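You operate a simulated robot arm through the tools that you are given. There is no shell and no other tool. Be economical: measure what you need, move in short steps, check, and stop when the job is done.

The job below is to be done with a simulated robot arm. You get a single attempt, and the scene is never put back.

Task
Lay the wire loom in the cable duct, shut it and lay the rating label on the lid.
Fine: duct lid up for the loom. Where these are worked on the way, their far stop is far enough and under half their travel is too little: duct lid.

It is judged by the outcome, as a careful person would: the job done as asked, and still so three seconds after it is handed in. It fails if anything else is knocked over, pushed out of place, dropped, spilled or broken. A push-on lid holds only when it is set on centred and level and pressed home; a screw cap is set on level and turned clockwise until tight.

Robot
A 6-joint arm with a two-finger gripper, on a carriage that runs on a rail from [-1, 1024] to [1, -1116] (x, y) and turns from -184 to 148 degrees about z. Base frame: it is fixed where the carriage stands at the start and does not move with it; the origin is on the floor, on the carriage's upright axis, x ahead of it, y to its left, z up; the surface under the hand at the start is at about z = 760. Units: mm, degrees, N and s.
Its first joint turns from -115.0 to 115.0 degrees. Places, roughly: duct channel [900, -400, 800]; duct lid [900, -400, 800]. Payload 3.43 kg.
The tool frame sits at the grasp point between the pads (the TCP): z along the fingers, y along the line on which they close. The tips reach 30 mm beyond it. Largest opening 104 mm; the body of the gripper starts 57 mm behind the TCP.
Orientation is told as [roll, pitch, yaw] about the base's x, y, z axes, in that order, counted from this pose: with the fingers straight down and closing along the base's y, the tool's x points along the base's -x, its y along +y and its z along -z.

Tools
- The arm moves only by the tool servo_tool. Its argument "moves" is one flat list of numbers, 7 for each row, row after row: the turn, a rotation vector about the tool's x, y, z in degrees, then the shift along the tool's x, y, z in mm, then the gripper command, from -1 (fully open) to 1 (shut), values between in proportion. In form: [wx, wy, wz, x, y, z, grip, wx, wy, wz, x, y, z, grip, ...]. A call has 1 to 12 rows; each row shifts and turns the commanded pose from where the row before left it, along the tool's axes as they then stand. Each row takes 0.2 s and may step no farther than 50 mm and 8.6 degrees from the row before; otherwise, or with a gripper value out of range, the whole call is refused. Where a pose cannot be reached the arm comes as near as it can. A force on the tool above 90 N (or 10 N above the force at the start of the call, whichever is more), or a blocked arm, ends the call early, and 0.2 s more pass. Each finger travels about 72 mm/s and halts on what it meets, pressing with about 44 N; the grip force reading is that of the motor and also rises with nothing between the fingers. The clock runs only during rows and for 0.2 s after the last one: add rows that do not move to give the fingers time. It gives the time, the measured TCP pose, the force on the tool (base axes), the opening and the grip force at its end, in the units of the frame above (readings bear some noise), with the torque about the TCP (base axes, N m) and any sound that the robot's microphone picked up, and new pictures: "views" is both (left out), scene, wrist or none.
- Cameras (640 x 400 px; columns grow to the right, rows downward): "scene" is now at [22, 156, 1545.4]; the picture's right is [-0.44, -0.90, 0.00], its down [-0.49, 0.24, -0.84] and it looks along [0.75, -0.37, -0.55] (base axes); focal length 277 px, centre (320, 200). "wrist" rides on the gripper at [67, 18, -90] in the tool frame; the picture's right is [-0.25, 0.97, 0.00], its down [-0.73, -0.19, -0.66] and it looks along [-0.64, -0.17, 0.75] (tool axes); focal length 218 px, centre (320, 200). There is no depth. A picture from a camera that has moved, and an enlarged one, comes with that camera's place and axes in the base frame and with its lens.
- raise_lower(by): slides the trunk up (or, below 0, down) by that many mm; the arm and the scene camera ride with it, the base frame stays. It gives what a move gives, with no picture.
- roll_base(legs): drives the robot by 1 to 6 legs, each [ahead, left, turn to the left] in mm, mm and degrees, along the robot's own axes; the way and the turn of a leg run together, so that a leg with both is an arc; at most 1500 mm and 180 degrees a leg. The arm and the cameras ride along, it lands a little off, and it stops where it bumps. It keeps to its track: a leg is cut to what the track allows. It gives what a move gives, and a new picture of the scene camera.
- head_to(pan, tilt): turns the head with the scene camera to pan (to the left, within 155 degrees either way) and tilt (down, from -29 to 69), counted from straight ahead of the robot. It gives what a move gives, and a new picture of the scene camera.
- inspect(camera, box): a new picture of the part [left, top, right, bottom] of that camera's present view, enlarged. The clock stands still meanwhile.
- sign_off(): hands the job in; it is judged then, once.

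Work in short steps. Places have to be worked out from the pictures, the camera data and where the tool is seen: move nearer, look again, correct. Check each grasp and each placing, and mend what went wrong. You have 120 turns and 260 pictures in all, those below and enlarged ones among them. Open the gripper and draw the arm clear of the work before you hand the job in, unless the task says otherwise; then end with one line.

The tools are called after "Call:" as name(argument=value, ...) on one line, values as JSON. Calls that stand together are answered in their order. servo_tool: Moves the arm, as the interface text tells. Its arguments: {"type":"object","properties":{"moves":{"type":"array"},"views":{"type":"string","enum":["both","scene","wrist","none"]}},"required":["moves"]} The other tools are called the same way: raise_lower (by) slides the trunk up or down; roll_base (legs) drives the base; head_to (pan, tilt) turns the head that bears the scene camera; inspect (camera, box) takes an enlarged picture of a part of a camera's view; sign_off () hands the job in.

At the start:

```text
time_s: 0.0
tcp_pos: [731.0, -15.6, 1027.2]
tcp_rot: [0.0, 0.1, 0.0]
ft_force: [0.2, 0.3, 0.6]
torque: [-0.01, -0.01, 0.03]
opening: 104.2
gripper_force: 0.0
trunk travel left (down, up): [-600.0, 390.0]
robot x, y, heading: [0.2, -1.8, -0.1]
head pan, tilt: [-26.1, 33.3]
```

scene: 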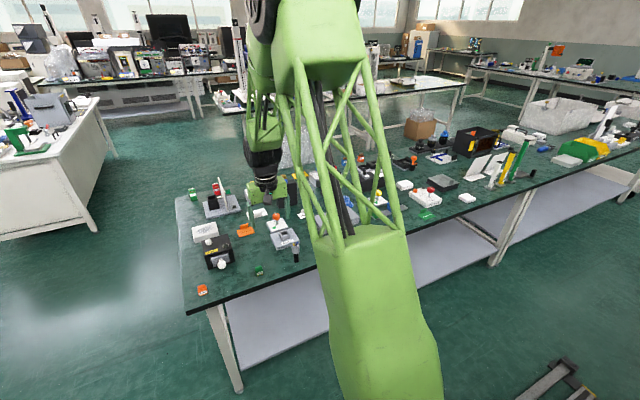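
wrist: 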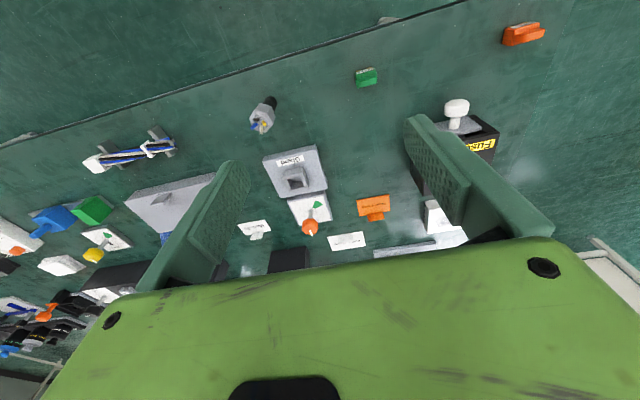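

The arm blocks the scene view in the middle; I enlarge the wrist and scene parts to identify the duct, loom and label.

Call:
inspect(camera="wrist", box=[0, 60, 340, 280])

Call:
inspect(camera="scene", box=[340, 120, 540, 245])

Call:
inspect(camera="wrist", box=[220, 80, 560, 280])

```text
1.82 times, centred on (170, 170) of wrist
camera zoom: at [663.4, 2.3, 1118.7], right [0.25, 0.97, 0.0], down [0.73, -0.19, 0.66], along [0.64, -0.17, -0.75], focal length 397 px, centre (593, 254)
```

zoom: 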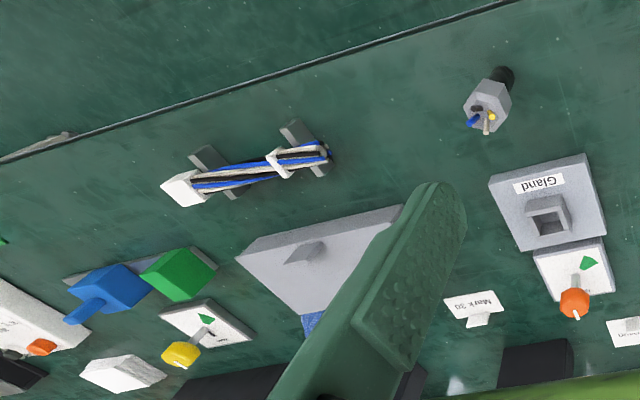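

```text
3.20 times, centred on (440, 182) of scene
camera zoom: at [22.0, 156.0, 1545.4], right [-0.44, -0.9, 0.0], down [-0.49, 0.24, -0.84], along [0.75, -0.37, -0.55], focal length 888 px, centre (-64, 256)
```

zoom: 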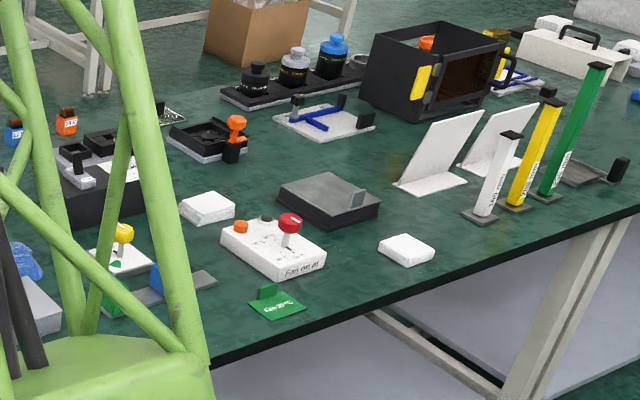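

```text
1.88 times, centred on (390, 180) of wrist
camera zoom: at [663.4, 2.3, 1118.7], right [0.25, 0.97, 0.0], down [0.73, -0.19, 0.66], along [0.64, -0.17, -0.75], focal length 411 px, centre (188, 238)
```

zoom: 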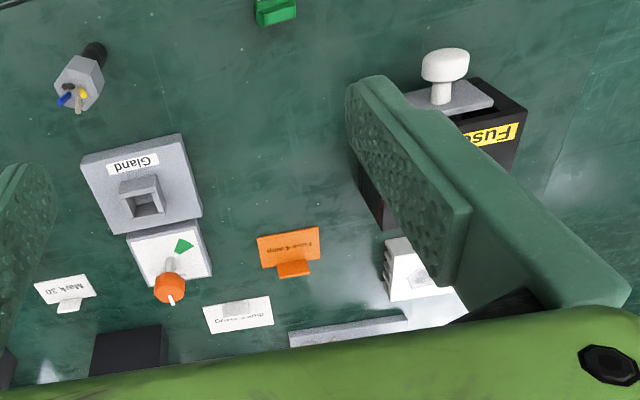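

The loom looks to be the blue/white bundle on two grey rests, and the duct the grey plate with a small tab near (900,-400). I roll along the rail to bring the arm over there.

Call:
roll_base(legs=[[0, -330, 0]])

Call:
servo_tool(moves=[0, 0, 0, 0, 0, 0, -1], views="wrist")

```text
time_s: 2.3
tcp_pos: [731.8, -344.7, 1028.9]
tcp_rot: [0.1, 0.0, 0.0]
ft_force: [0.2, 0.1, 0.1]
torque: [0.04, 0.0, -0.02]
opening: 104.0
gripper_force: 0.1
trunk travel left (down, up): [-600.0, 390.0]
robot x, y, heading: [-0.2, -328.9, 0.1]
head pan, tilt: [-26.1, 33.3]
camera scene: at [22.3, -172.3, 1545.4], right [-0.44, -0.9, 0.0], down [-0.49, 0.24, -0.84], along [0.75, -0.37, -0.55], focal length 277 px, centre (320, 200)
```

scene: 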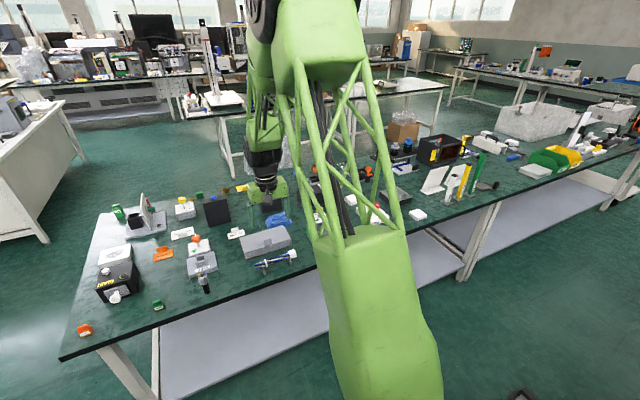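

```text
time_s: 2.7
tcp_pos: [731.1, -343.2, 1028.0]
tcp_rot: [-0.1, -0.1, 0.1]
ft_force: [0.6, 0.3, 0.3]
torque: [0.02, 0.0, 0.01]
opening: 104.3
gripper_force: 0.0
trunk travel left (down, up): [-600.0, 390.0]
robot x, y, heading: [-0.2, -328.5, -0.2]
head pan, tilt: [-26.1, 33.3]
camera wrist: at [663.7, -326.3, 1118.6], right [0.25, 0.97, 0.0], down [0.73, -0.19, 0.66], along [0.64, -0.17, -0.75], focal length 218 px, centre (320, 200)
```

wrist: 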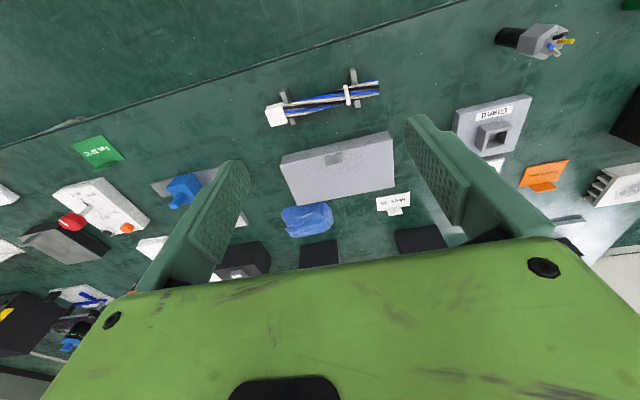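

Call:
inspect(camera="wrist", box=[230, 60, 450, 250])

Call:
inspect(camera="scene", box=[90, 170, 320, 310])

Call:
inspect(camera="wrist", box=[360, 80, 640, 250])

```text
2.11 times, centred on (340, 155) of wrist
camera zoom: at [663.7, -326.3, 1118.6], right [0.25, 0.97, 0.0], down [0.73, -0.19, 0.66], along [0.64, -0.17, -0.75], focal length 460 px, centre (278, 295)
```

zoom: 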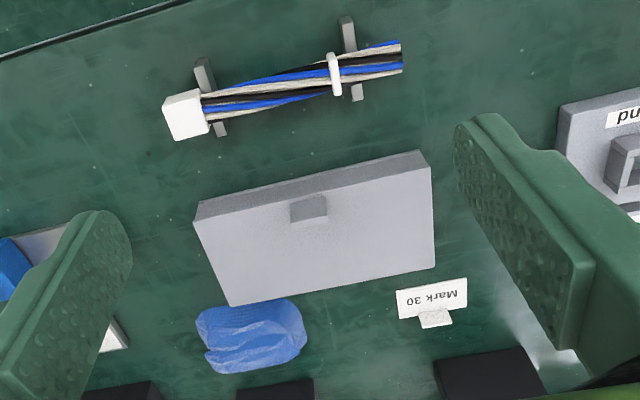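

```text
2.78 times, centred on (205, 240) of scene
camera zoom: at [22.3, -172.4, 1545.4], right [-0.44, -0.9, 0.0], down [-0.49, 0.24, -0.84], along [0.75, -0.37, -0.55], focal length 772 px, centre (640, 89)
```

zoom: 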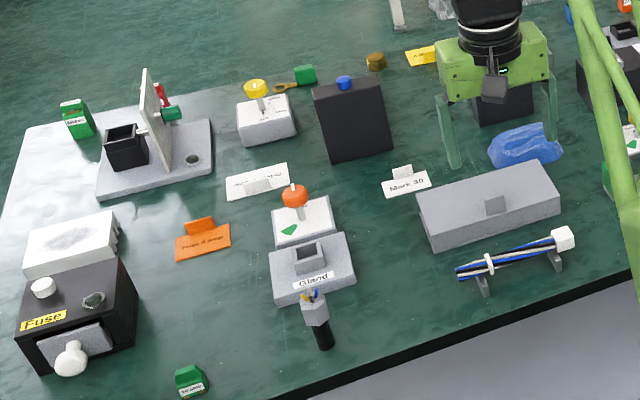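

```text
2.29 times, centred on (500, 165) of wrist
camera zoom: at [663.7, -326.3, 1118.6], right [0.25, 0.97, 0.0], down [0.73, -0.19, 0.66], along [0.64, -0.17, -0.75], focal length 499 px, centre (-91, 280)
```

zoom: 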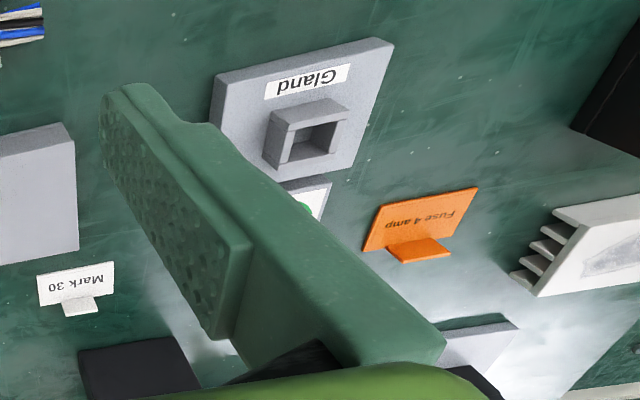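

Several labels lie about; I enlarge each to read them.

Call:
inspect(camera="scene", box=[165, 222, 205, 247])

Call:
inspect(camera="scene", box=[220, 178, 260, 203])

Call:
inspect(camera="scene", box=[200, 200, 320, 275])

Call:
head_to(pan=-50, tilt=38)

```text
16.00 times, centred on (185, 234) of scene
camera zoom: at [22.3, -172.4, 1545.4], right [-0.44, -0.9, 0.0], down [-0.49, 0.24, -0.84], along [0.75, -0.37, -0.55], focal length 4438 px, centre (2480, -352)
```

zoom: 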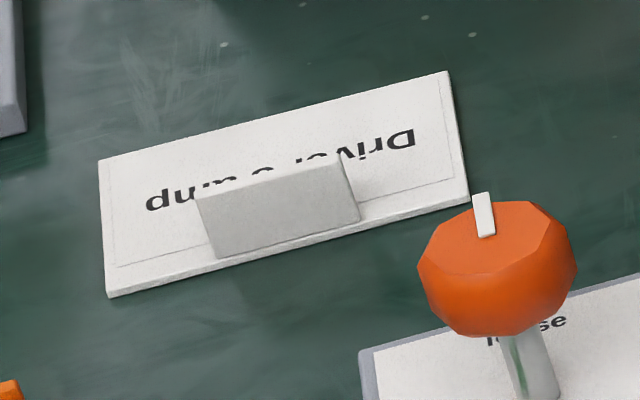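

```text
16.00 times, centred on (240, 190) of scene
camera zoom: at [22.3, -172.4, 1545.4], right [-0.44, -0.9, 0.0], down [-0.49, 0.24, -0.84], along [0.75, -0.37, -0.55], focal length 4438 px, centre (1600, 352)
```

zoom: 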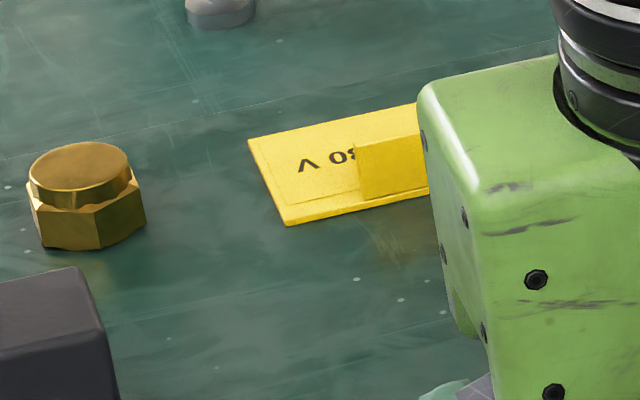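

```text
5.33 times, centred on (260, 238) of scene
camera zoom: at [22.3, -172.4, 1545.4], right [-0.44, -0.9, 0.0], down [-0.49, 0.24, -0.84], along [0.75, -0.37, -0.55], focal length 1479 px, centre (640, 0)
```

zoom: 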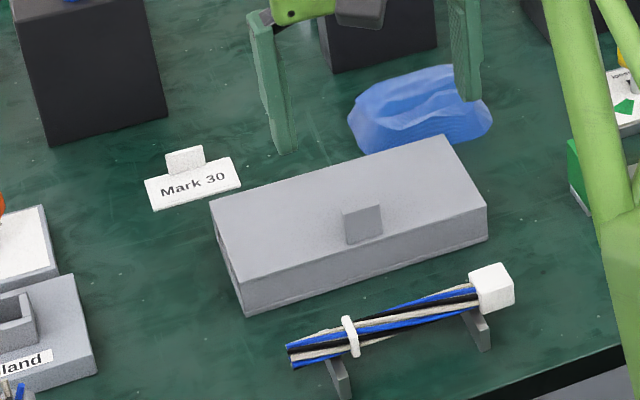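

```text
time_s: 3.5
tcp_pos: [730.5, -343.6, 1028.4]
tcp_rot: [0.0, 0.1, -0.1]
ft_force: [-0.6, 0.3, 0.1]
torque: [0.01, 0.01, 0.01]
opening: 104.0
gripper_force: 0.2
trunk travel left (down, up): [-600.0, 390.0]
robot x, y, heading: [1.8, -328.9, -0.1]
head pan, tilt: [-50.0, 38.0]
camera scene: at [-2.1, -199.3, 1538.2], right [-0.77, -0.64, 0.0], down [-0.4, 0.47, -0.79], along [0.51, -0.6, -0.62], focal length 277 px, centre (320, 200)
```

scene: 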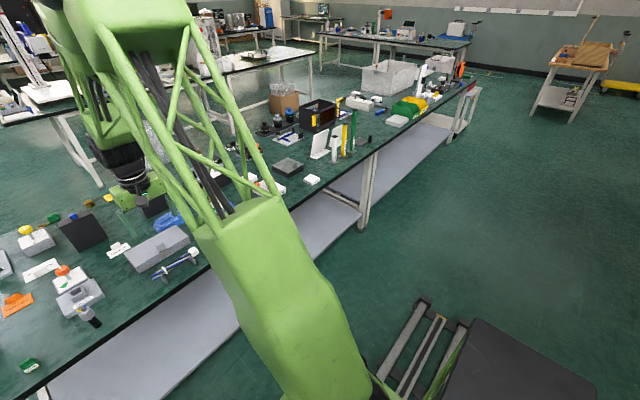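

Labels seen: "Mark 30", "Driver ? amp", "Fuse 4 amp", a yellow "...80 V"/"30 V", a green one. I need to read them all and the duct; I roll further and look back from the other side.

Call:
roll_base(legs=[[0, -450, 0]])

Call:
head_to(pan=25, tilt=35)

```text
time_s: 6.4
tcp_pos: [731.6, -792.9, 1028.0]
tcp_rot: [0.0, 0.1, 0.0]
ft_force: [0.0, -0.2, 0.0]
torque: [0.0, -0.03, 0.01]
opening: 104.1
gripper_force: 0.1
trunk travel left (down, up): [-600.0, 390.0]
robot x, y, heading: [1.0, -774.7, 0.1]
head pan, tilt: [-50.0, 38.0]
camera scene: at [-1.9, -648.8, 1538.2], right [-0.77, -0.64, 0.0], down [-0.4, 0.47, -0.79], along [0.51, -0.6, -0.62], focal length 277 px, centre (320, 200)
```

scene: 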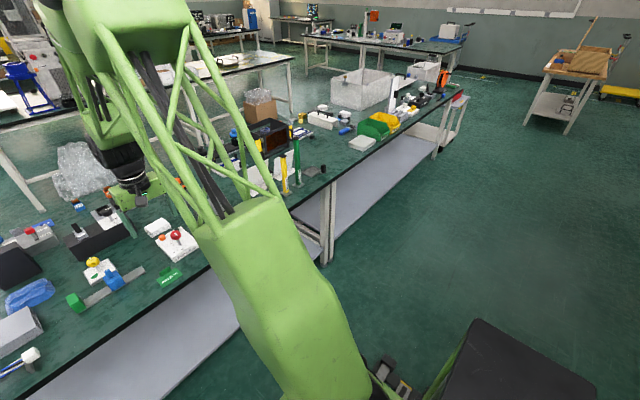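

```text
time_s: 7.8
tcp_pos: [730.7, -793.6, 1029.4]
tcp_rot: [0.0, 0.0, -0.1]
ft_force: [-0.1, -0.6, 0.3]
torque: [0.0, 0.02, 0.02]
opening: 104.2
gripper_force: 0.2
trunk travel left (down, up): [-600.0, 390.0]
robot x, y, heading: [2.0, -775.0, -0.0]
head pan, tilt: [25.0, 35.0]
camera scene: at [22.5, -545.5, 1542.7], right [0.42, -0.91, 0.0], down [-0.52, -0.24, -0.82], along [0.74, 0.35, -0.57], focal length 277 px, centre (320, 200)
```

scene: 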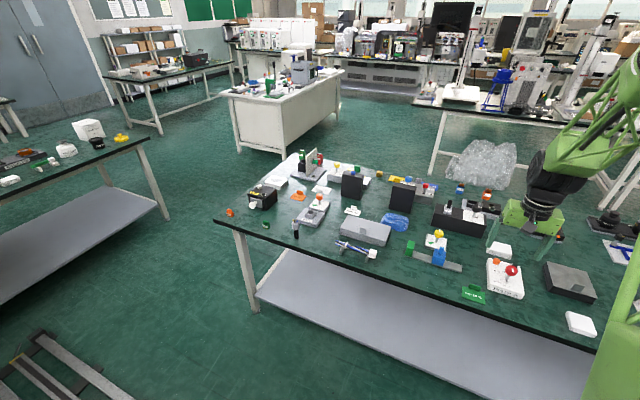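

Clear view now. I enlarge the bench areas to read labels.

Call:
inspect(camera="scene", box=[330, 155, 490, 255])

Call:
inspect(camera="scene", box=[220, 145, 380, 245])

Call:
inspect(camera="scene", box=[450, 200, 630, 312])

Call:
inspect(camera="scene", box=[375, 165, 445, 209])

Call:
inspect(camera="scene", box=[325, 200, 405, 250])

```text
4.00 times, centred on (410, 205) of scene
camera zoom: at [22.5, -545.5, 1542.7], right [0.42, -0.91, 0.0], down [-0.52, -0.24, -0.82], along [0.74, 0.35, -0.57], focal length 1109 px, centre (-40, 180)
```

zoom: 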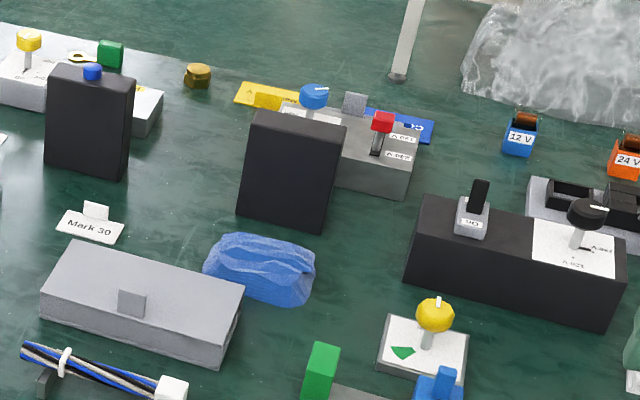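

```text
4.00 times, centred on (300, 195) of scene
camera zoom: at [22.5, -545.5, 1542.7], right [0.42, -0.91, 0.0], down [-0.52, -0.24, -0.82], along [0.74, 0.35, -0.57], focal length 1109 px, centre (400, 220)
```

zoom: 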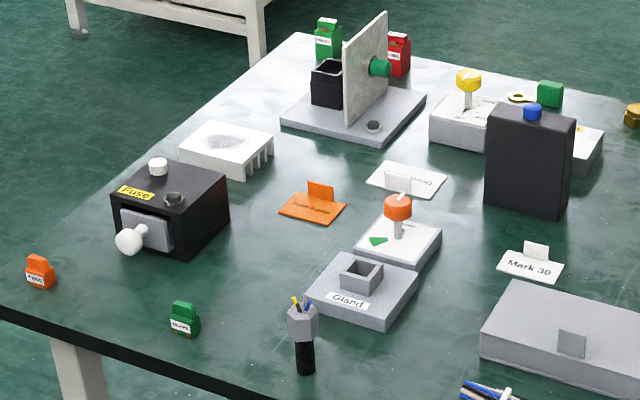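

```text
3.56 times, centred on (540, 256) of scene
camera zoom: at [22.5, -545.5, 1542.7], right [0.42, -0.91, 0.0], down [-0.52, -0.24, -0.82], along [0.74, 0.35, -0.57], focal length 986 px, centre (-462, 1)
```

zoom: 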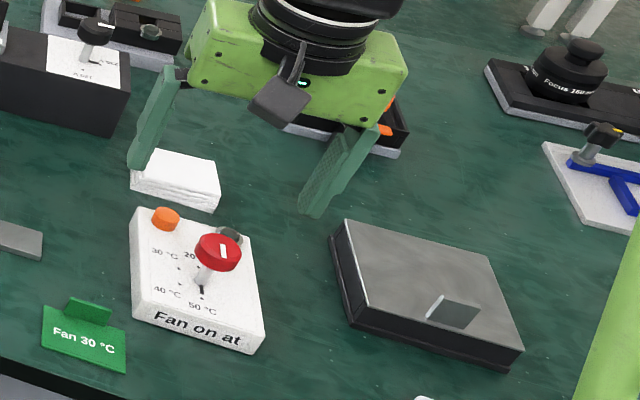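

```text
9.09 times, centred on (410, 187) of scene
camera zoom: at [22.5, -545.5, 1542.7], right [0.42, -0.91, 0.0], down [-0.52, -0.24, -0.82], along [0.74, 0.35, -0.57], focal length 2522 px, centre (-498, 318)
```

zoom: 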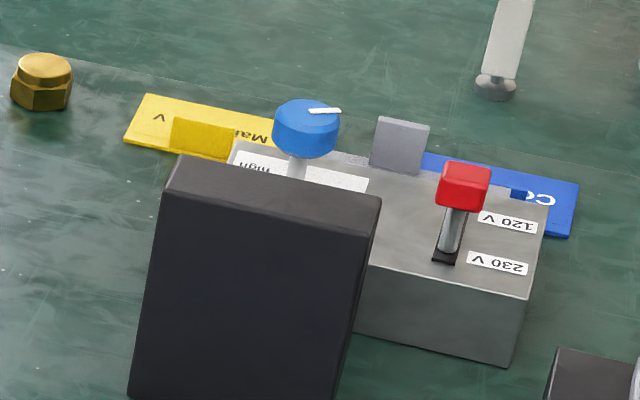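

```text
8.00 times, centred on (365, 225) of scene
camera zoom: at [22.5, -545.5, 1542.7], right [0.42, -0.91, 0.0], down [-0.52, -0.24, -0.82], along [0.74, 0.35, -0.57], focal length 2219 px, centre (-40, 0)
```

zoom: 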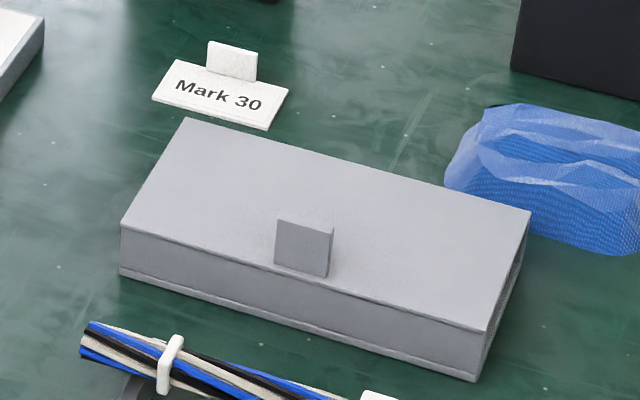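

All these cards read like settings notes. I look closer at the devices and at the card texts to work out which one is the rating label.

Call:
inspect(camera="scene", box=[430, 190, 510, 240])

Call:
inspect(camera="scene", box=[480, 235, 540, 300])

Call:
inspect(camera="scene", box=[400, 225, 470, 275])

Call:
inspect(camera="scene", box=[530, 250, 640, 340])

Call:
inspect(camera="scene", box=[320, 150, 390, 195])

Call:
head_to(pan=-50, tilt=20)

```text
8.00 times, centred on (470, 215) of scene
camera zoom: at [22.5, -545.5, 1542.7], right [0.42, -0.91, 0.0], down [-0.52, -0.24, -0.82], along [0.74, 0.35, -0.57], focal length 2219 px, centre (-880, 80)
```

zoom: 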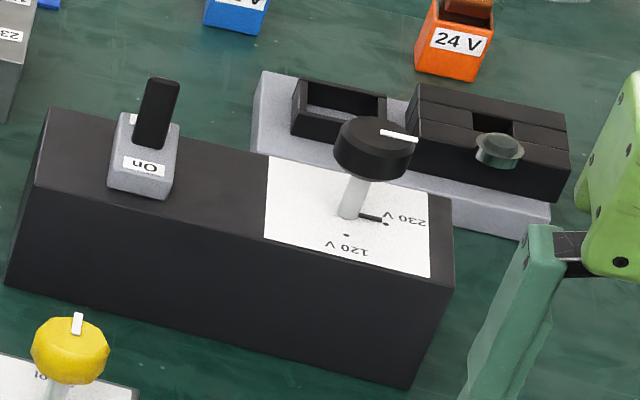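

```text
6.15 times, centred on (510, 268) of scene
camera zoom: at [22.5, -545.5, 1542.7], right [0.42, -0.91, 0.0], down [-0.52, -0.24, -0.82], along [0.74, 0.35, -0.57], focal length 1707 px, centre (-849, -215)
```

zoom: 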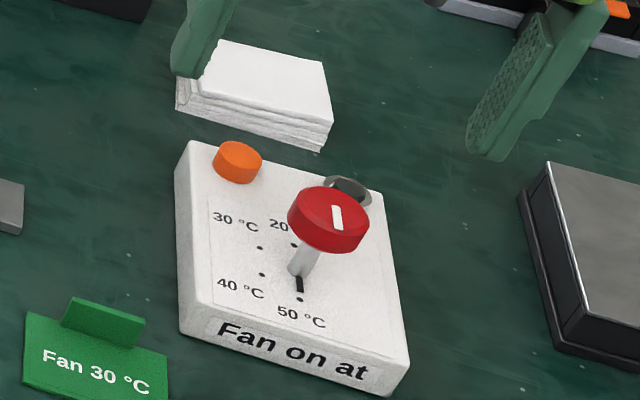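

```text
8.00 times, centred on (435, 250) of scene
camera zoom: at [22.5, -545.5, 1542.7], right [0.42, -0.91, 0.0], down [-0.52, -0.24, -0.82], along [0.74, 0.35, -0.57], focal length 2219 px, centre (-600, -200)
```

zoom: 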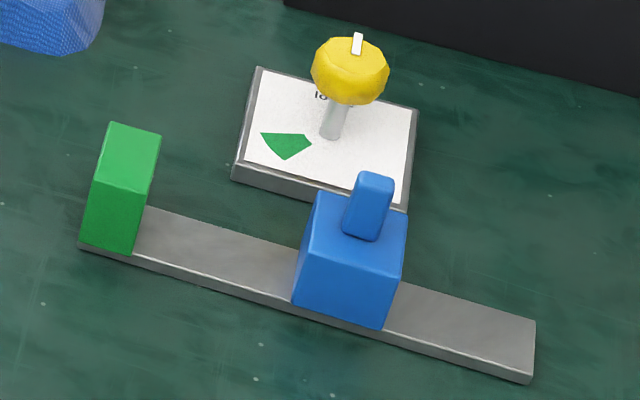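

```text
4.44 times, centred on (585, 295) of scene
camera zoom: at [22.5, -545.5, 1542.7], right [0.42, -0.91, 0.0], down [-0.52, -0.24, -0.82], along [0.74, 0.35, -0.57], focal length 1233 px, centre (-858, -222)
```

zoom: 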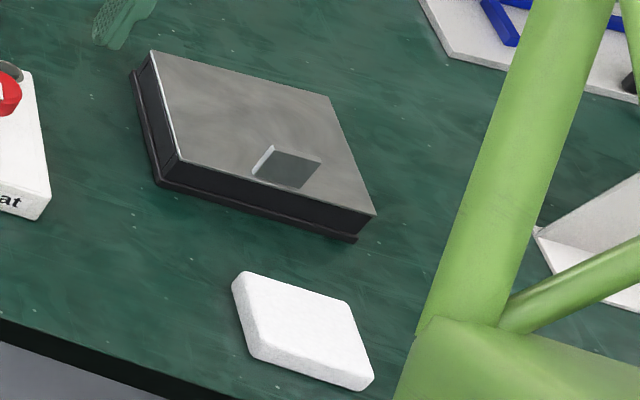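

```text
8.89 times, centred on (355, 172) of scene
camera zoom: at [22.5, -545.5, 1542.7], right [0.42, -0.91, 0.0], down [-0.52, -0.24, -0.82], along [0.74, 0.35, -0.57], focal length 2465 px, centre (9, 444)
```

zoom: 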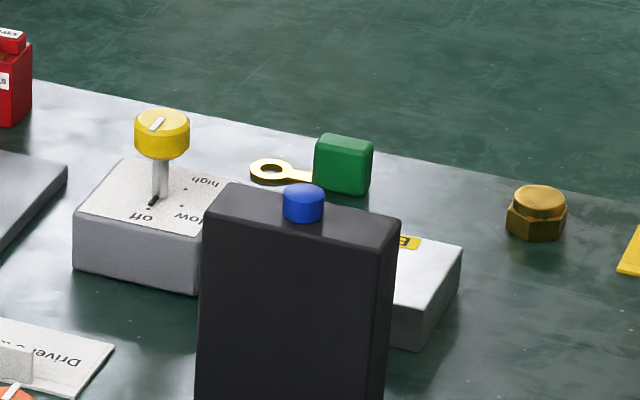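

```text
time_s: 9.3
tcp_pos: [730.5, -794.5, 1028.6]
tcp_rot: [0.1, 0.0, 0.0]
ft_force: [-0.4, -0.9, -0.3]
torque: [-0.01, 0.0, 0.02]
opening: 104.0
gripper_force: 0.0
trunk travel left (down, up): [-600.0, 390.0]
robot x, y, heading: [1.4, -776.7, -0.1]
head pan, tilt: [-50.0, 20.0]
camera scene: at [2.5, -654.0, 1566.6], right [-0.77, -0.64, 0.0], down [-0.22, 0.26, -0.94], along [0.6, -0.72, -0.34], focal length 277 px, centre (320, 200)
```

scene: 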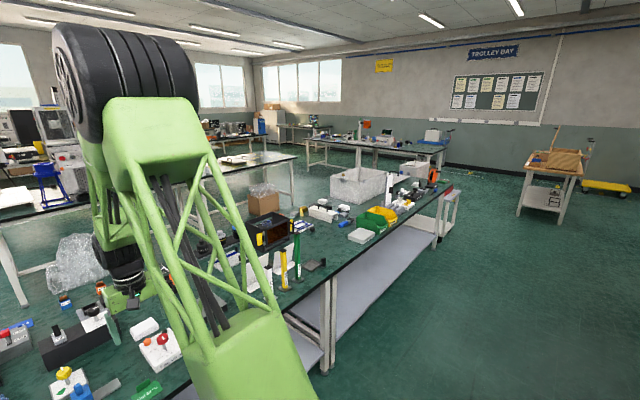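

I survey the remaining bench farther along for other label candidates.

Call:
inspect(camera="scene", box=[200, 180, 460, 320])

Call:
roll_base(legs=[[0, -330, 0]])

Call:
head_to(pan=20, tilt=38)

Call:
inspect(camera="scene", box=[140, 160, 400, 320])

Call:
inspect(camera="scene", box=[300, 120, 560, 280])

```text
2.46 times, centred on (330, 250) of scene
camera zoom: at [2.5, -654.0, 1566.6], right [-0.77, -0.64, 0.0], down [-0.22, 0.26, -0.94], along [0.6, -0.72, -0.34], focal length 683 px, centre (295, 77)
```

zoom: 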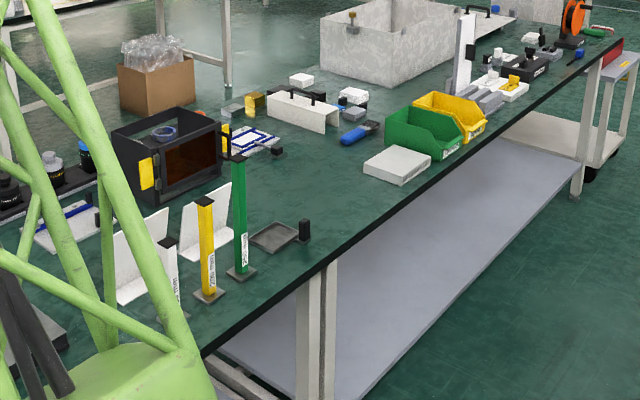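

```text
time_s: 11.6
tcp_pos: [730.9, -1120.0, 1030.2]
tcp_rot: [0.0, 0.0, 0.0]
ft_force: [-0.5, 0.0, 0.4]
torque: [-0.03, 0.01, -0.01]
opening: 104.0
gripper_force: 0.1
trunk travel left (down, up): [-600.0, 390.0]
robot x, y, heading: [0.7, -1107.0, 0.2]
head pan, tilt: [-50.0, 20.0]
camera scene: at [2.6, -981.1, 1566.6], right [-0.77, -0.64, 0.0], down [-0.22, 0.26, -0.94], along [0.6, -0.72, -0.34], focal length 277 px, centre (320, 200)
```

scene: 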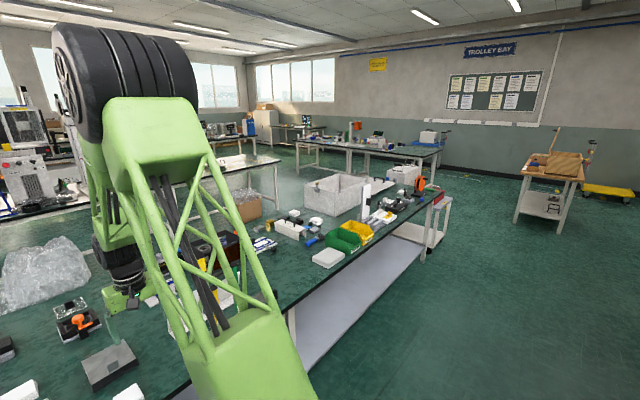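

```text
time_s: 13.0
tcp_pos: [731.1, -1120.7, 1029.0]
tcp_rot: [0.0, 0.0, 0.0]
ft_force: [-0.5, 0.2, -0.2]
torque: [-0.01, -0.01, 0.01]
opening: 103.8
gripper_force: 0.1
trunk travel left (down, up): [-600.0, 390.0]
robot x, y, heading: [-1.8, -1104.6, -0.3]
head pan, tilt: [20.0, 38.0]
camera scene: at [23.9, -880.4, 1538.2], right [0.34, -0.94, 0.0], down [-0.58, -0.21, -0.79], along [0.74, 0.27, -0.62], focal length 277 px, centre (320, 200)
```

scene: 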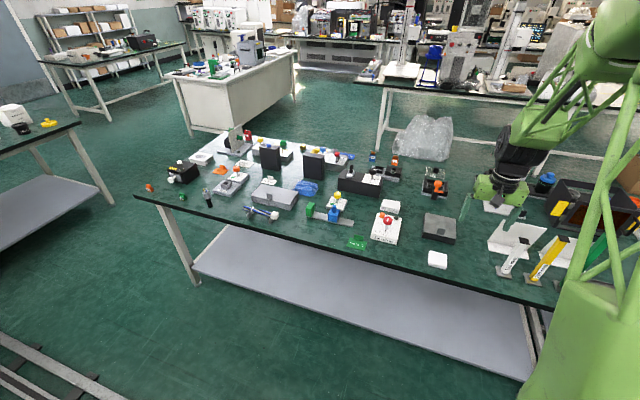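

```text
2.46 times, centred on (270, 240) of scene
camera zoom: at [23.9, -880.4, 1538.2], right [0.34, -0.94, 0.0], down [-0.58, -0.21, -0.79], along [0.74, 0.27, -0.62], focal length 683 px, centre (443, 102)
```

zoom: 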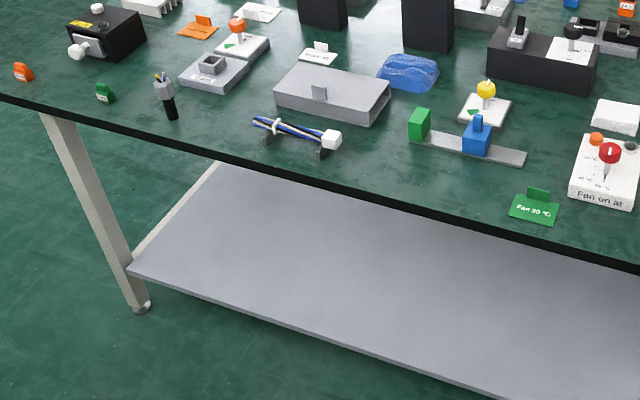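

```text
2.46 times, centred on (430, 200) of scene
camera zoom: at [23.9, -880.4, 1538.2], right [0.34, -0.94, 0.0], down [-0.58, -0.21, -0.79], along [0.74, 0.27, -0.62], focal length 683 px, centre (49, 200)
```

zoom: 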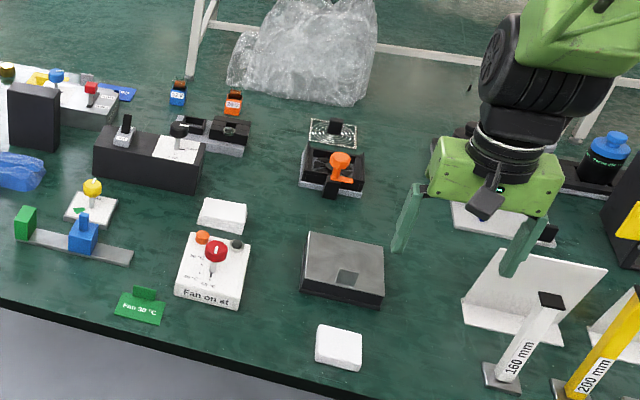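

I go back above the duct with the trunk raised so the wrist camera overlooks the whole area behind it.

Call:
raise_lower(by=200)

Call:
roll_base(legs=[[0, 780, 0]])

Call:
servo_tool(moves=[0, 0, 0, 0, 0, 0, -1], views="wrist")

Call:
inspect(camera="wrist", box=[200, 140, 460, 260])

```text
time_s: 15.1
tcp_pos: [731.5, -1120.7, 1228.5]
tcp_rot: [0.0, 0.0, 0.0]
ft_force: [0.8, -0.7, 0.0]
torque: [-0.04, 0.01, 0.03]
opening: 104.0
gripper_force: 0.1
trunk travel left (down, up): [-800.0, 190.0]
robot x, y, heading: [0.7, -1101.3, -0.1]
head pan, tilt: [20.0, 38.0]
```

```text
time_s: 19.5
tcp_pos: [730.2, -339.0, 1228.4]
tcp_rot: [0.0, 0.0, -0.1]
ft_force: [0.3, 0.0, -0.4]
torque: [0.03, -0.02, 0.04]
opening: 103.9
gripper_force: 0.1
trunk travel left (down, up): [-800.0, 190.0]
robot x, y, heading: [3.2, -325.7, -0.1]
head pan, tilt: [20.0, 38.0]
camera scene: at [23.6, -99.4, 1738.2], right [0.34, -0.94, 0.0], down [-0.58, -0.21, -0.79], along [0.74, 0.27, -0.62], focal length 277 px, centre (320, 200)
```

scene: 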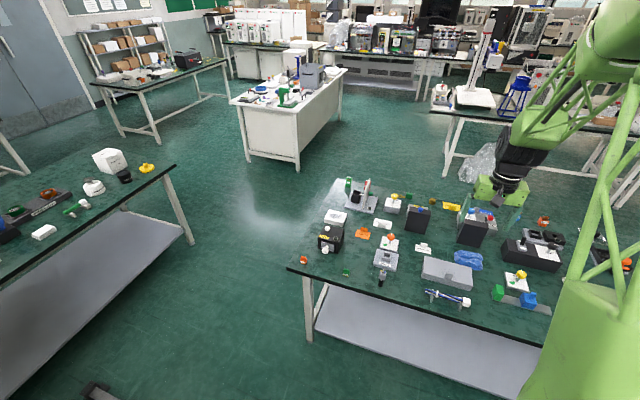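

```text
time_s: 19.9
tcp_pos: [730.6, -340.4, 1228.2]
tcp_rot: [0.1, 0.1, 0.1]
ft_force: [1.1, -0.1, -1.4]
torque: [-0.01, 0.0, 0.01]
opening: 103.9
gripper_force: 0.1
trunk travel left (down, up): [-800.0, 190.0]
robot x, y, heading: [-2.6, -323.2, -0.1]
head pan, tilt: [20.0, 38.0]
camera wrist: at [663.7, -322.3, 1318.6], right [0.25, 0.97, 0.0], down [0.73, -0.19, 0.66], along [0.64, -0.17, -0.75], focal length 218 px, centre (320, 200)
```

wrist: 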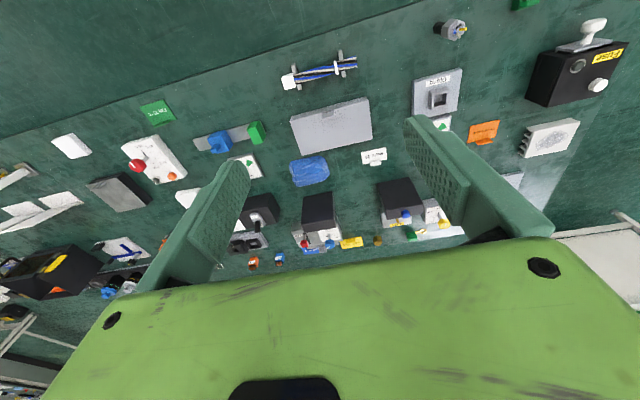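

```text
2.46 times, centred on (330, 200) of wrist
camera zoom: at [663.7, -322.3, 1318.6], right [0.25, 0.97, 0.0], down [0.73, -0.19, 0.66], along [0.64, -0.17, -0.75], focal length 537 px, centre (295, 200)
```

zoom: 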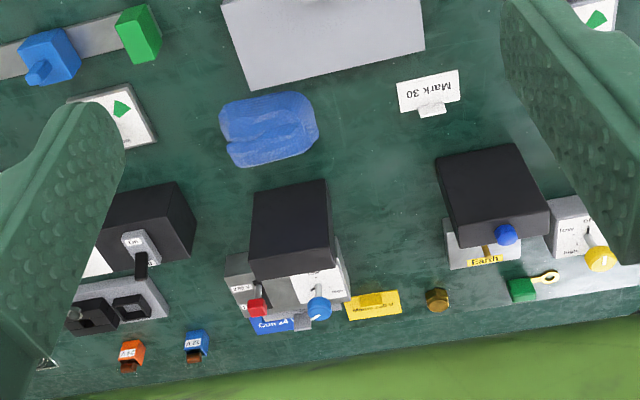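

The only card not tied to some device setting, lying right beside the duct, is the small white "Mark 30" — I take it as the rating label. Duct estimated x 843–938, y −442…−255, top z≈797, tab at front edge (846,−350). I lower the trunk and look closer.

Call:
raise_lower(by=-200)

Call:
servo_tool(moves=[0, 0, 0, 0, 0, 40, -1, 0, 0, 0, 0, 0, 40, -1, 0, 0, 0, 0, 0, 0, -1], views="wrist")

Call:
inspect(camera="wrist", box=[220, 60, 440, 240])

Call:
head_to(pan=-8, tilt=42)

```text
time_s: 22.1
tcp_pos: [730.0, -339.9, 1028.2]
tcp_rot: [-0.1, 0.0, -0.2]
ft_force: [0.2, -0.5, 1.0]
torque: [-0.01, 0.02, -0.01]
opening: 103.8
gripper_force: 0.0
trunk travel left (down, up): [-600.0, 390.0]
robot x, y, heading: [1.6, -327.6, -0.1]
head pan, tilt: [20.0, 38.0]
```

```text
time_s: 22.9
tcp_pos: [731.7, -339.9, 947.7]
tcp_rot: [0.0, 0.0, -0.1]
ft_force: [0.5, 0.7, 0.3]
torque: [-0.06, 0.07, -0.01]
opening: 103.8
gripper_force: 0.0
trunk travel left (down, up): [-600.0, 390.0]
robot x, y, heading: [2.1, -327.3, -0.4]
head pan, tilt: [20.0, 38.0]
camera wrist: at [664.4, -322.9, 1038.1], right [0.25, 0.97, 0.0], down [0.73, -0.19, 0.66], along [0.64, -0.17, -0.75], focal length 218 px, centre (320, 200)
```

wrist: 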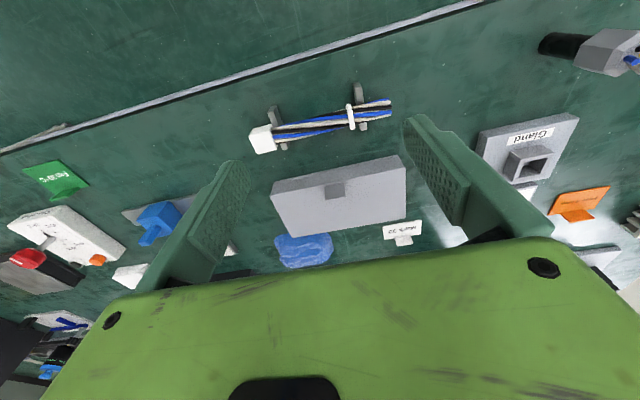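

```text
2.22 times, centred on (330, 150) of wrist
camera zoom: at [664.4, -322.9, 1038.1], right [0.25, 0.97, 0.0], down [0.73, -0.19, 0.66], along [0.64, -0.17, -0.75], focal length 485 px, centre (298, 311)
```

zoom: 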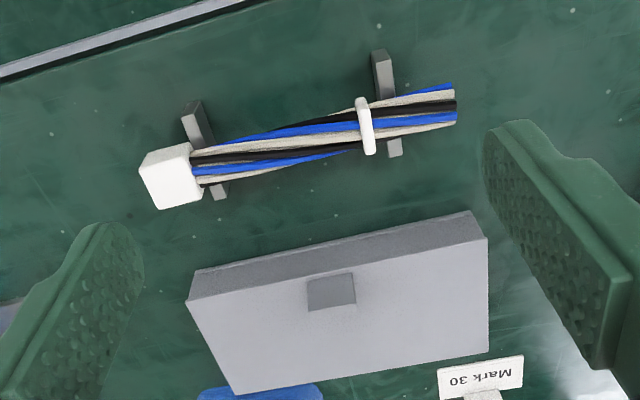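

```text
time_s: 23.8
tcp_pos: [730.5, -340.0, 948.1]
tcp_rot: [0.0, 0.1, -0.1]
ft_force: [-0.3, 0.2, 0.2]
torque: [-0.01, -0.03, 0.02]
opening: 104.1
gripper_force: 0.0
trunk travel left (down, up): [-600.0, 390.0]
robot x, y, heading: [0.2, -327.4, 0.0]
head pan, tilt: [-8.0, 42.0]
camera scene: at [25.2, -140.5, 1532.3], right [-0.14, -0.99, 0.0], down [-0.66, 0.09, -0.74], along [0.74, -0.1, -0.67], focal length 277 px, centre (320, 200)
```

scene: 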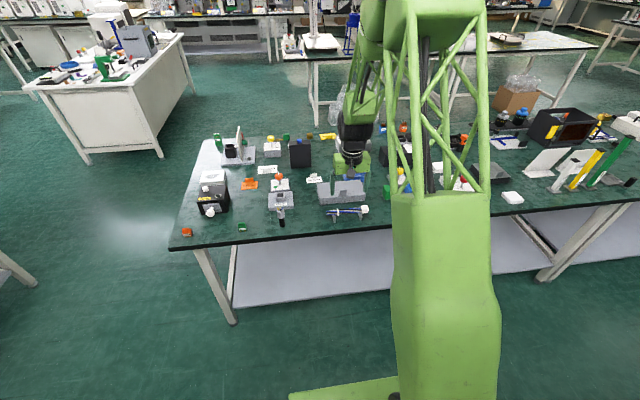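

Tab is at about (847,−351), 28 wide, 29 tall (z 797–826). I zoom in to find the lid seam and hinge before lifting.

Call:
inspect(camera="scene", box=[305, 165, 385, 225])

Call:
inspect(camera="wrist", box=[260, 150, 430, 250])

```text
6.67 times, centred on (345, 195) of scene
camera zoom: at [25.2, -140.5, 1532.3], right [-0.14, -0.99, 0.0], down [-0.66, 0.09, -0.74], along [0.74, -0.1, -0.67], focal length 1849 px, centre (153, 233)
```

zoom: 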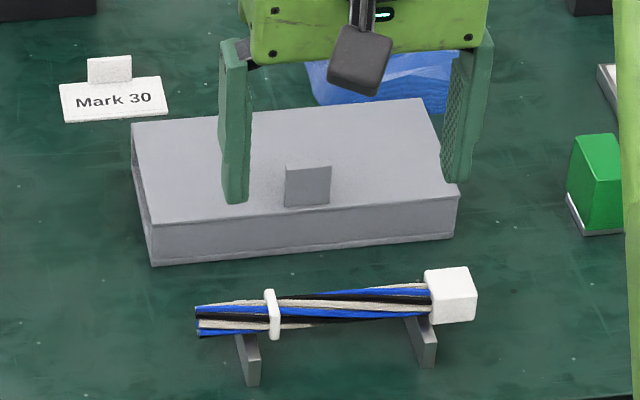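

```text
3.76 times, centred on (345, 200) of wrist
camera zoom: at [663.8, -322.9, 1038.9], right [0.25, 0.97, 0.0], down [0.73, -0.19, 0.66], along [0.64, -0.17, -0.75], focal length 822 px, centre (226, 200)
```

zoom: 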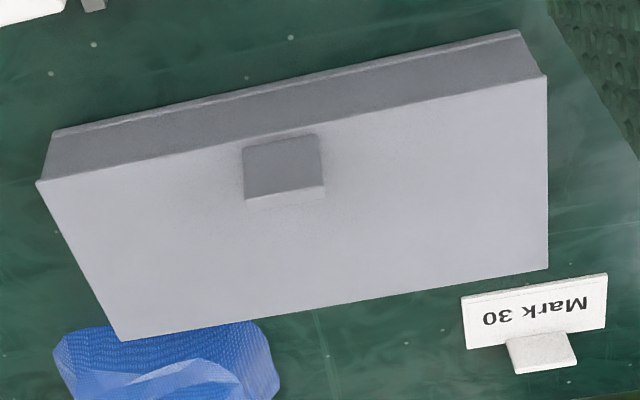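

Lid is a thin plate over an open-ended channel, seam at top, hinge likely at the back (x≈938, z≈797). I move over the tab with fingers straddling it along y.

Call:
servo_tool(moves=[0, 0, 0, -40, -4, 0, -0.15, 0, 0, 0, -40, -4, 0, -0.15, 0, 0, 0, -38, -3, 30, -0.15, 0, 0, 0, 0, 0, 40, -0.15, 0, 0, 0, 0, 0, 0, -0.15], views="both")

Call:
inspect(camera="scene", box=[305, 155, 385, 215])

```text
time_s: 25.0
tcp_pos: [848.4, -351.6, 877.2]
tcp_rot: [-0.1, 0.0, -0.2]
ft_force: [-0.1, -0.7, -1.2]
torque: [-0.01, 0.02, 0.03]
opening: 59.8
gripper_force: 0.2
trunk travel left (down, up): [-600.0, 390.0]
robot x, y, heading: [1.3, -323.5, -0.2]
head pan, tilt: [-8.0, 42.0]
camera scene: at [26.0, -140.6, 1532.2], right [-0.14, -0.99, 0.0], down [-0.66, 0.09, -0.74], along [0.74, -0.1, -0.67], focal length 277 px, centre (320, 200)
camera wrist: at [782.1, -334.3, 966.9], right [0.25, 0.97, 0.0], down [0.73, -0.19, 0.66], along [0.64, -0.17, -0.75], focal length 218 px, centre (320, 200)
```

scene: 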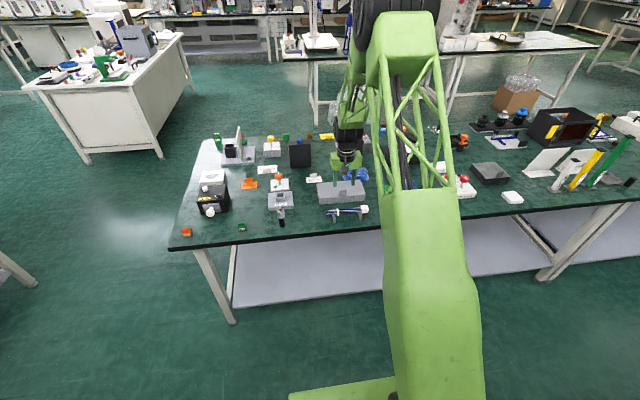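
wrist: 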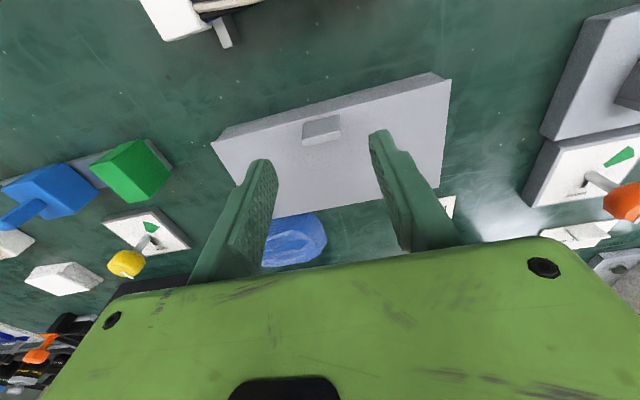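

```text
6.67 times, centred on (345, 185) of scene
camera zoom: at [26.0, -140.6, 1532.2], right [-0.14, -0.99, 0.0], down [-0.66, 0.09, -0.74], along [0.74, -0.1, -0.67], focal length 1849 px, centre (153, 300)
```

zoom: 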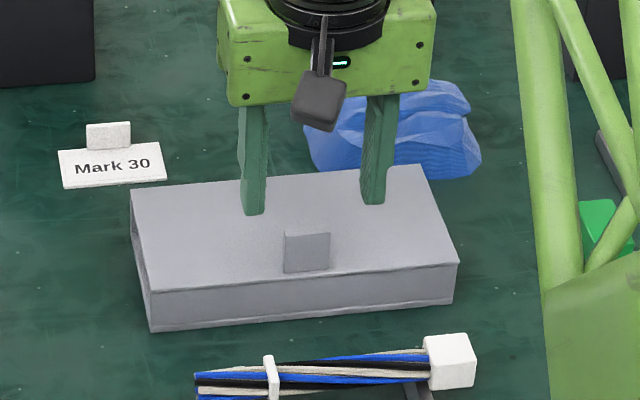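

Tab top lies at ≈(847,−351), aligned with the fingers. I descend so the tips overlap the tab's upper half and grip.

Call:
servo_tool(moves=[0, 0, 0, 0, 0, 20, -0.15, 0, 0, 0, 0, 0, 14, -0.15, 0, 0, 0, 0, 0, 0, 0.6, 0, 0, 0, 0, 0, 0, 0.6, 0, 0, 0, 0, 0, 0, 0.6], views="both")

Call:
inspect(camera="scene", box=[305, 155, 385, 215])

```text
time_s: 26.2
tcp_pos: [848.5, -349.9, 844.4]
tcp_rot: [0.0, -0.1, 0.0]
ft_force: [-2.1, 14.7, -1.8]
torque: [0.34, 0.3, 0.01]
opening: 27.3
gripper_force: 44.9
trunk travel left (down, up): [-600.0, 390.0]
robot x, y, heading: [2.0, -325.0, -0.1]
head pan, tilt: [-8.0, 42.0]
camera scene: at [25.1, -139.8, 1532.1], right [-0.14, -0.99, 0.0], down [-0.66, 0.09, -0.74], along [0.74, -0.1, -0.67], focal length 277 px, centre (320, 200)
camera wrist: at [781.2, -332.5, 934.2], right [0.25, 0.97, 0.0], down [0.73, -0.19, 0.66], along [0.64, -0.17, -0.75], focal length 218 px, centre (320, 200)
```

scene: 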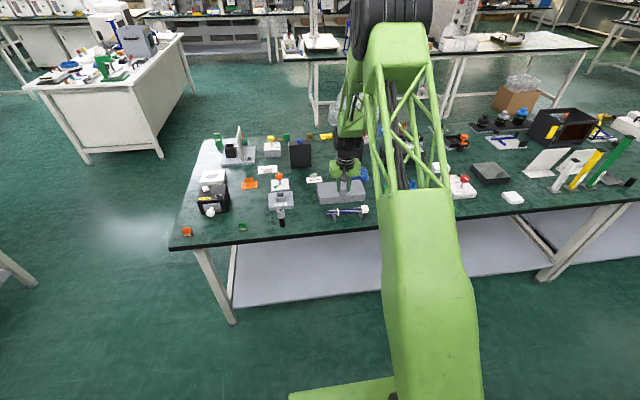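
wrist: 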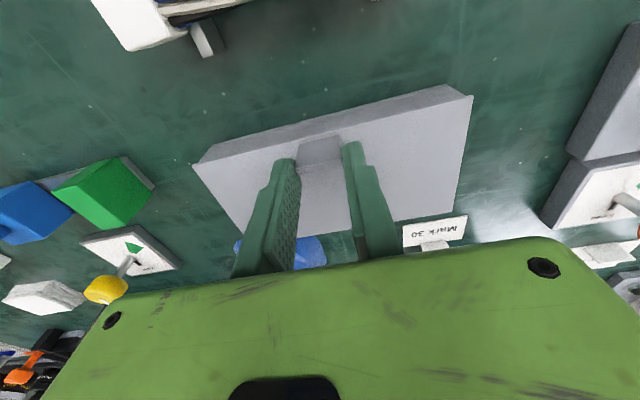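

```text
6.67 times, centred on (345, 185) of scene
camera zoom: at [25.1, -139.8, 1532.1], right [-0.14, -0.99, 0.0], down [-0.66, 0.09, -0.74], along [0.74, -0.1, -0.67], focal length 1849 px, centre (153, 300)
```

zoom: 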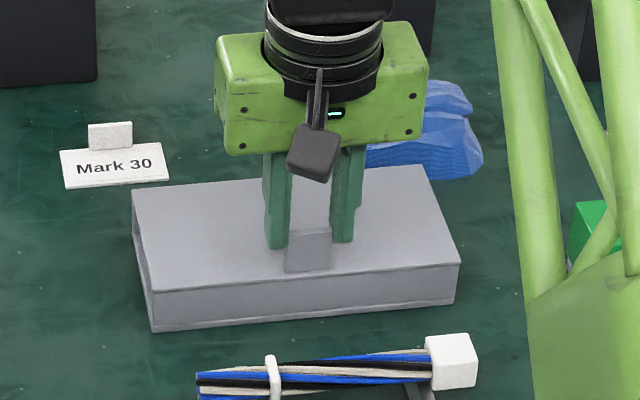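

Tab gripped (27.3 mm). I start the lifting arc about the rear hinge in small steps to ~15° and check forces.

Call:
servo_tool(moves=[0, 0, 0, 0, 1.5, 0, 0.6, 0, 0, 0, -2, 0, -7, 0.6, 0, 0, 0, -3, 0, -8, 0.6, 0, 0, 0, -4, 0, -7.5, 0.6], views="wrist")

Call:
inspect(camera="scene", box=[305, 155, 385, 215])

```text
time_s: 27.2
tcp_pos: [858.3, -349.5, 866.8]
tcp_rot: [0.1, 0.0, -0.2]
ft_force: [-6.0, 4.7, -10.5]
torque: [0.08, 1.23, 0.02]
opening: 27.9
gripper_force: 45.3
trunk travel left (down, up): [-600.0, 390.0]
robot x, y, heading: [2.4, -321.3, -0.1]
head pan, tilt: [-8.0, 42.0]
camera wrist: at [790.6, -332.3, 957.1], right [0.25, 0.97, 0.0], down [0.73, -0.19, 0.66], along [0.64, -0.17, -0.75], focal length 218 px, centre (320, 200)
```

wrist: 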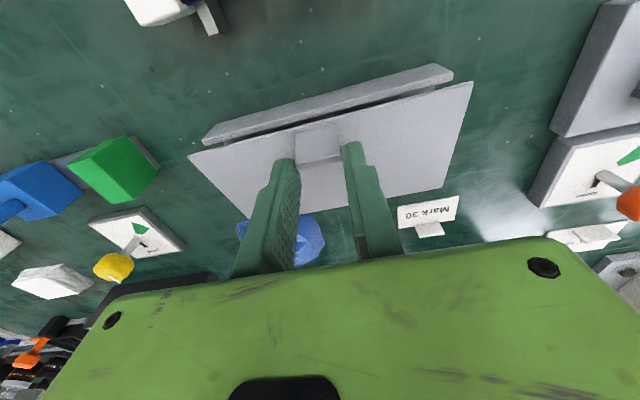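

```text
6.67 times, centred on (345, 185) of scene
camera zoom: at [25.7, -140.4, 1532.2], right [-0.14, -0.99, 0.0], down [-0.66, 0.09, -0.74], along [0.74, -0.1, -0.67], focal length 1849 px, centre (153, 300)
```

zoom: 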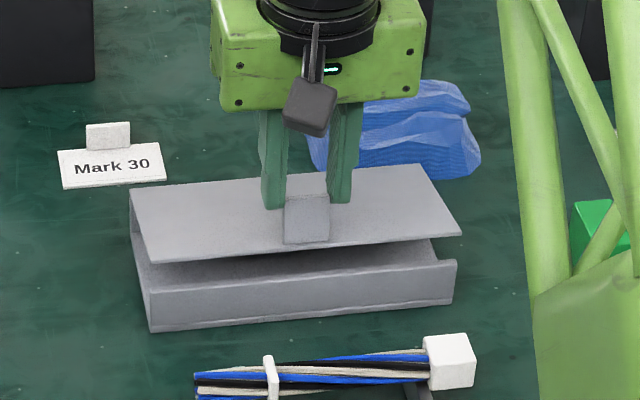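

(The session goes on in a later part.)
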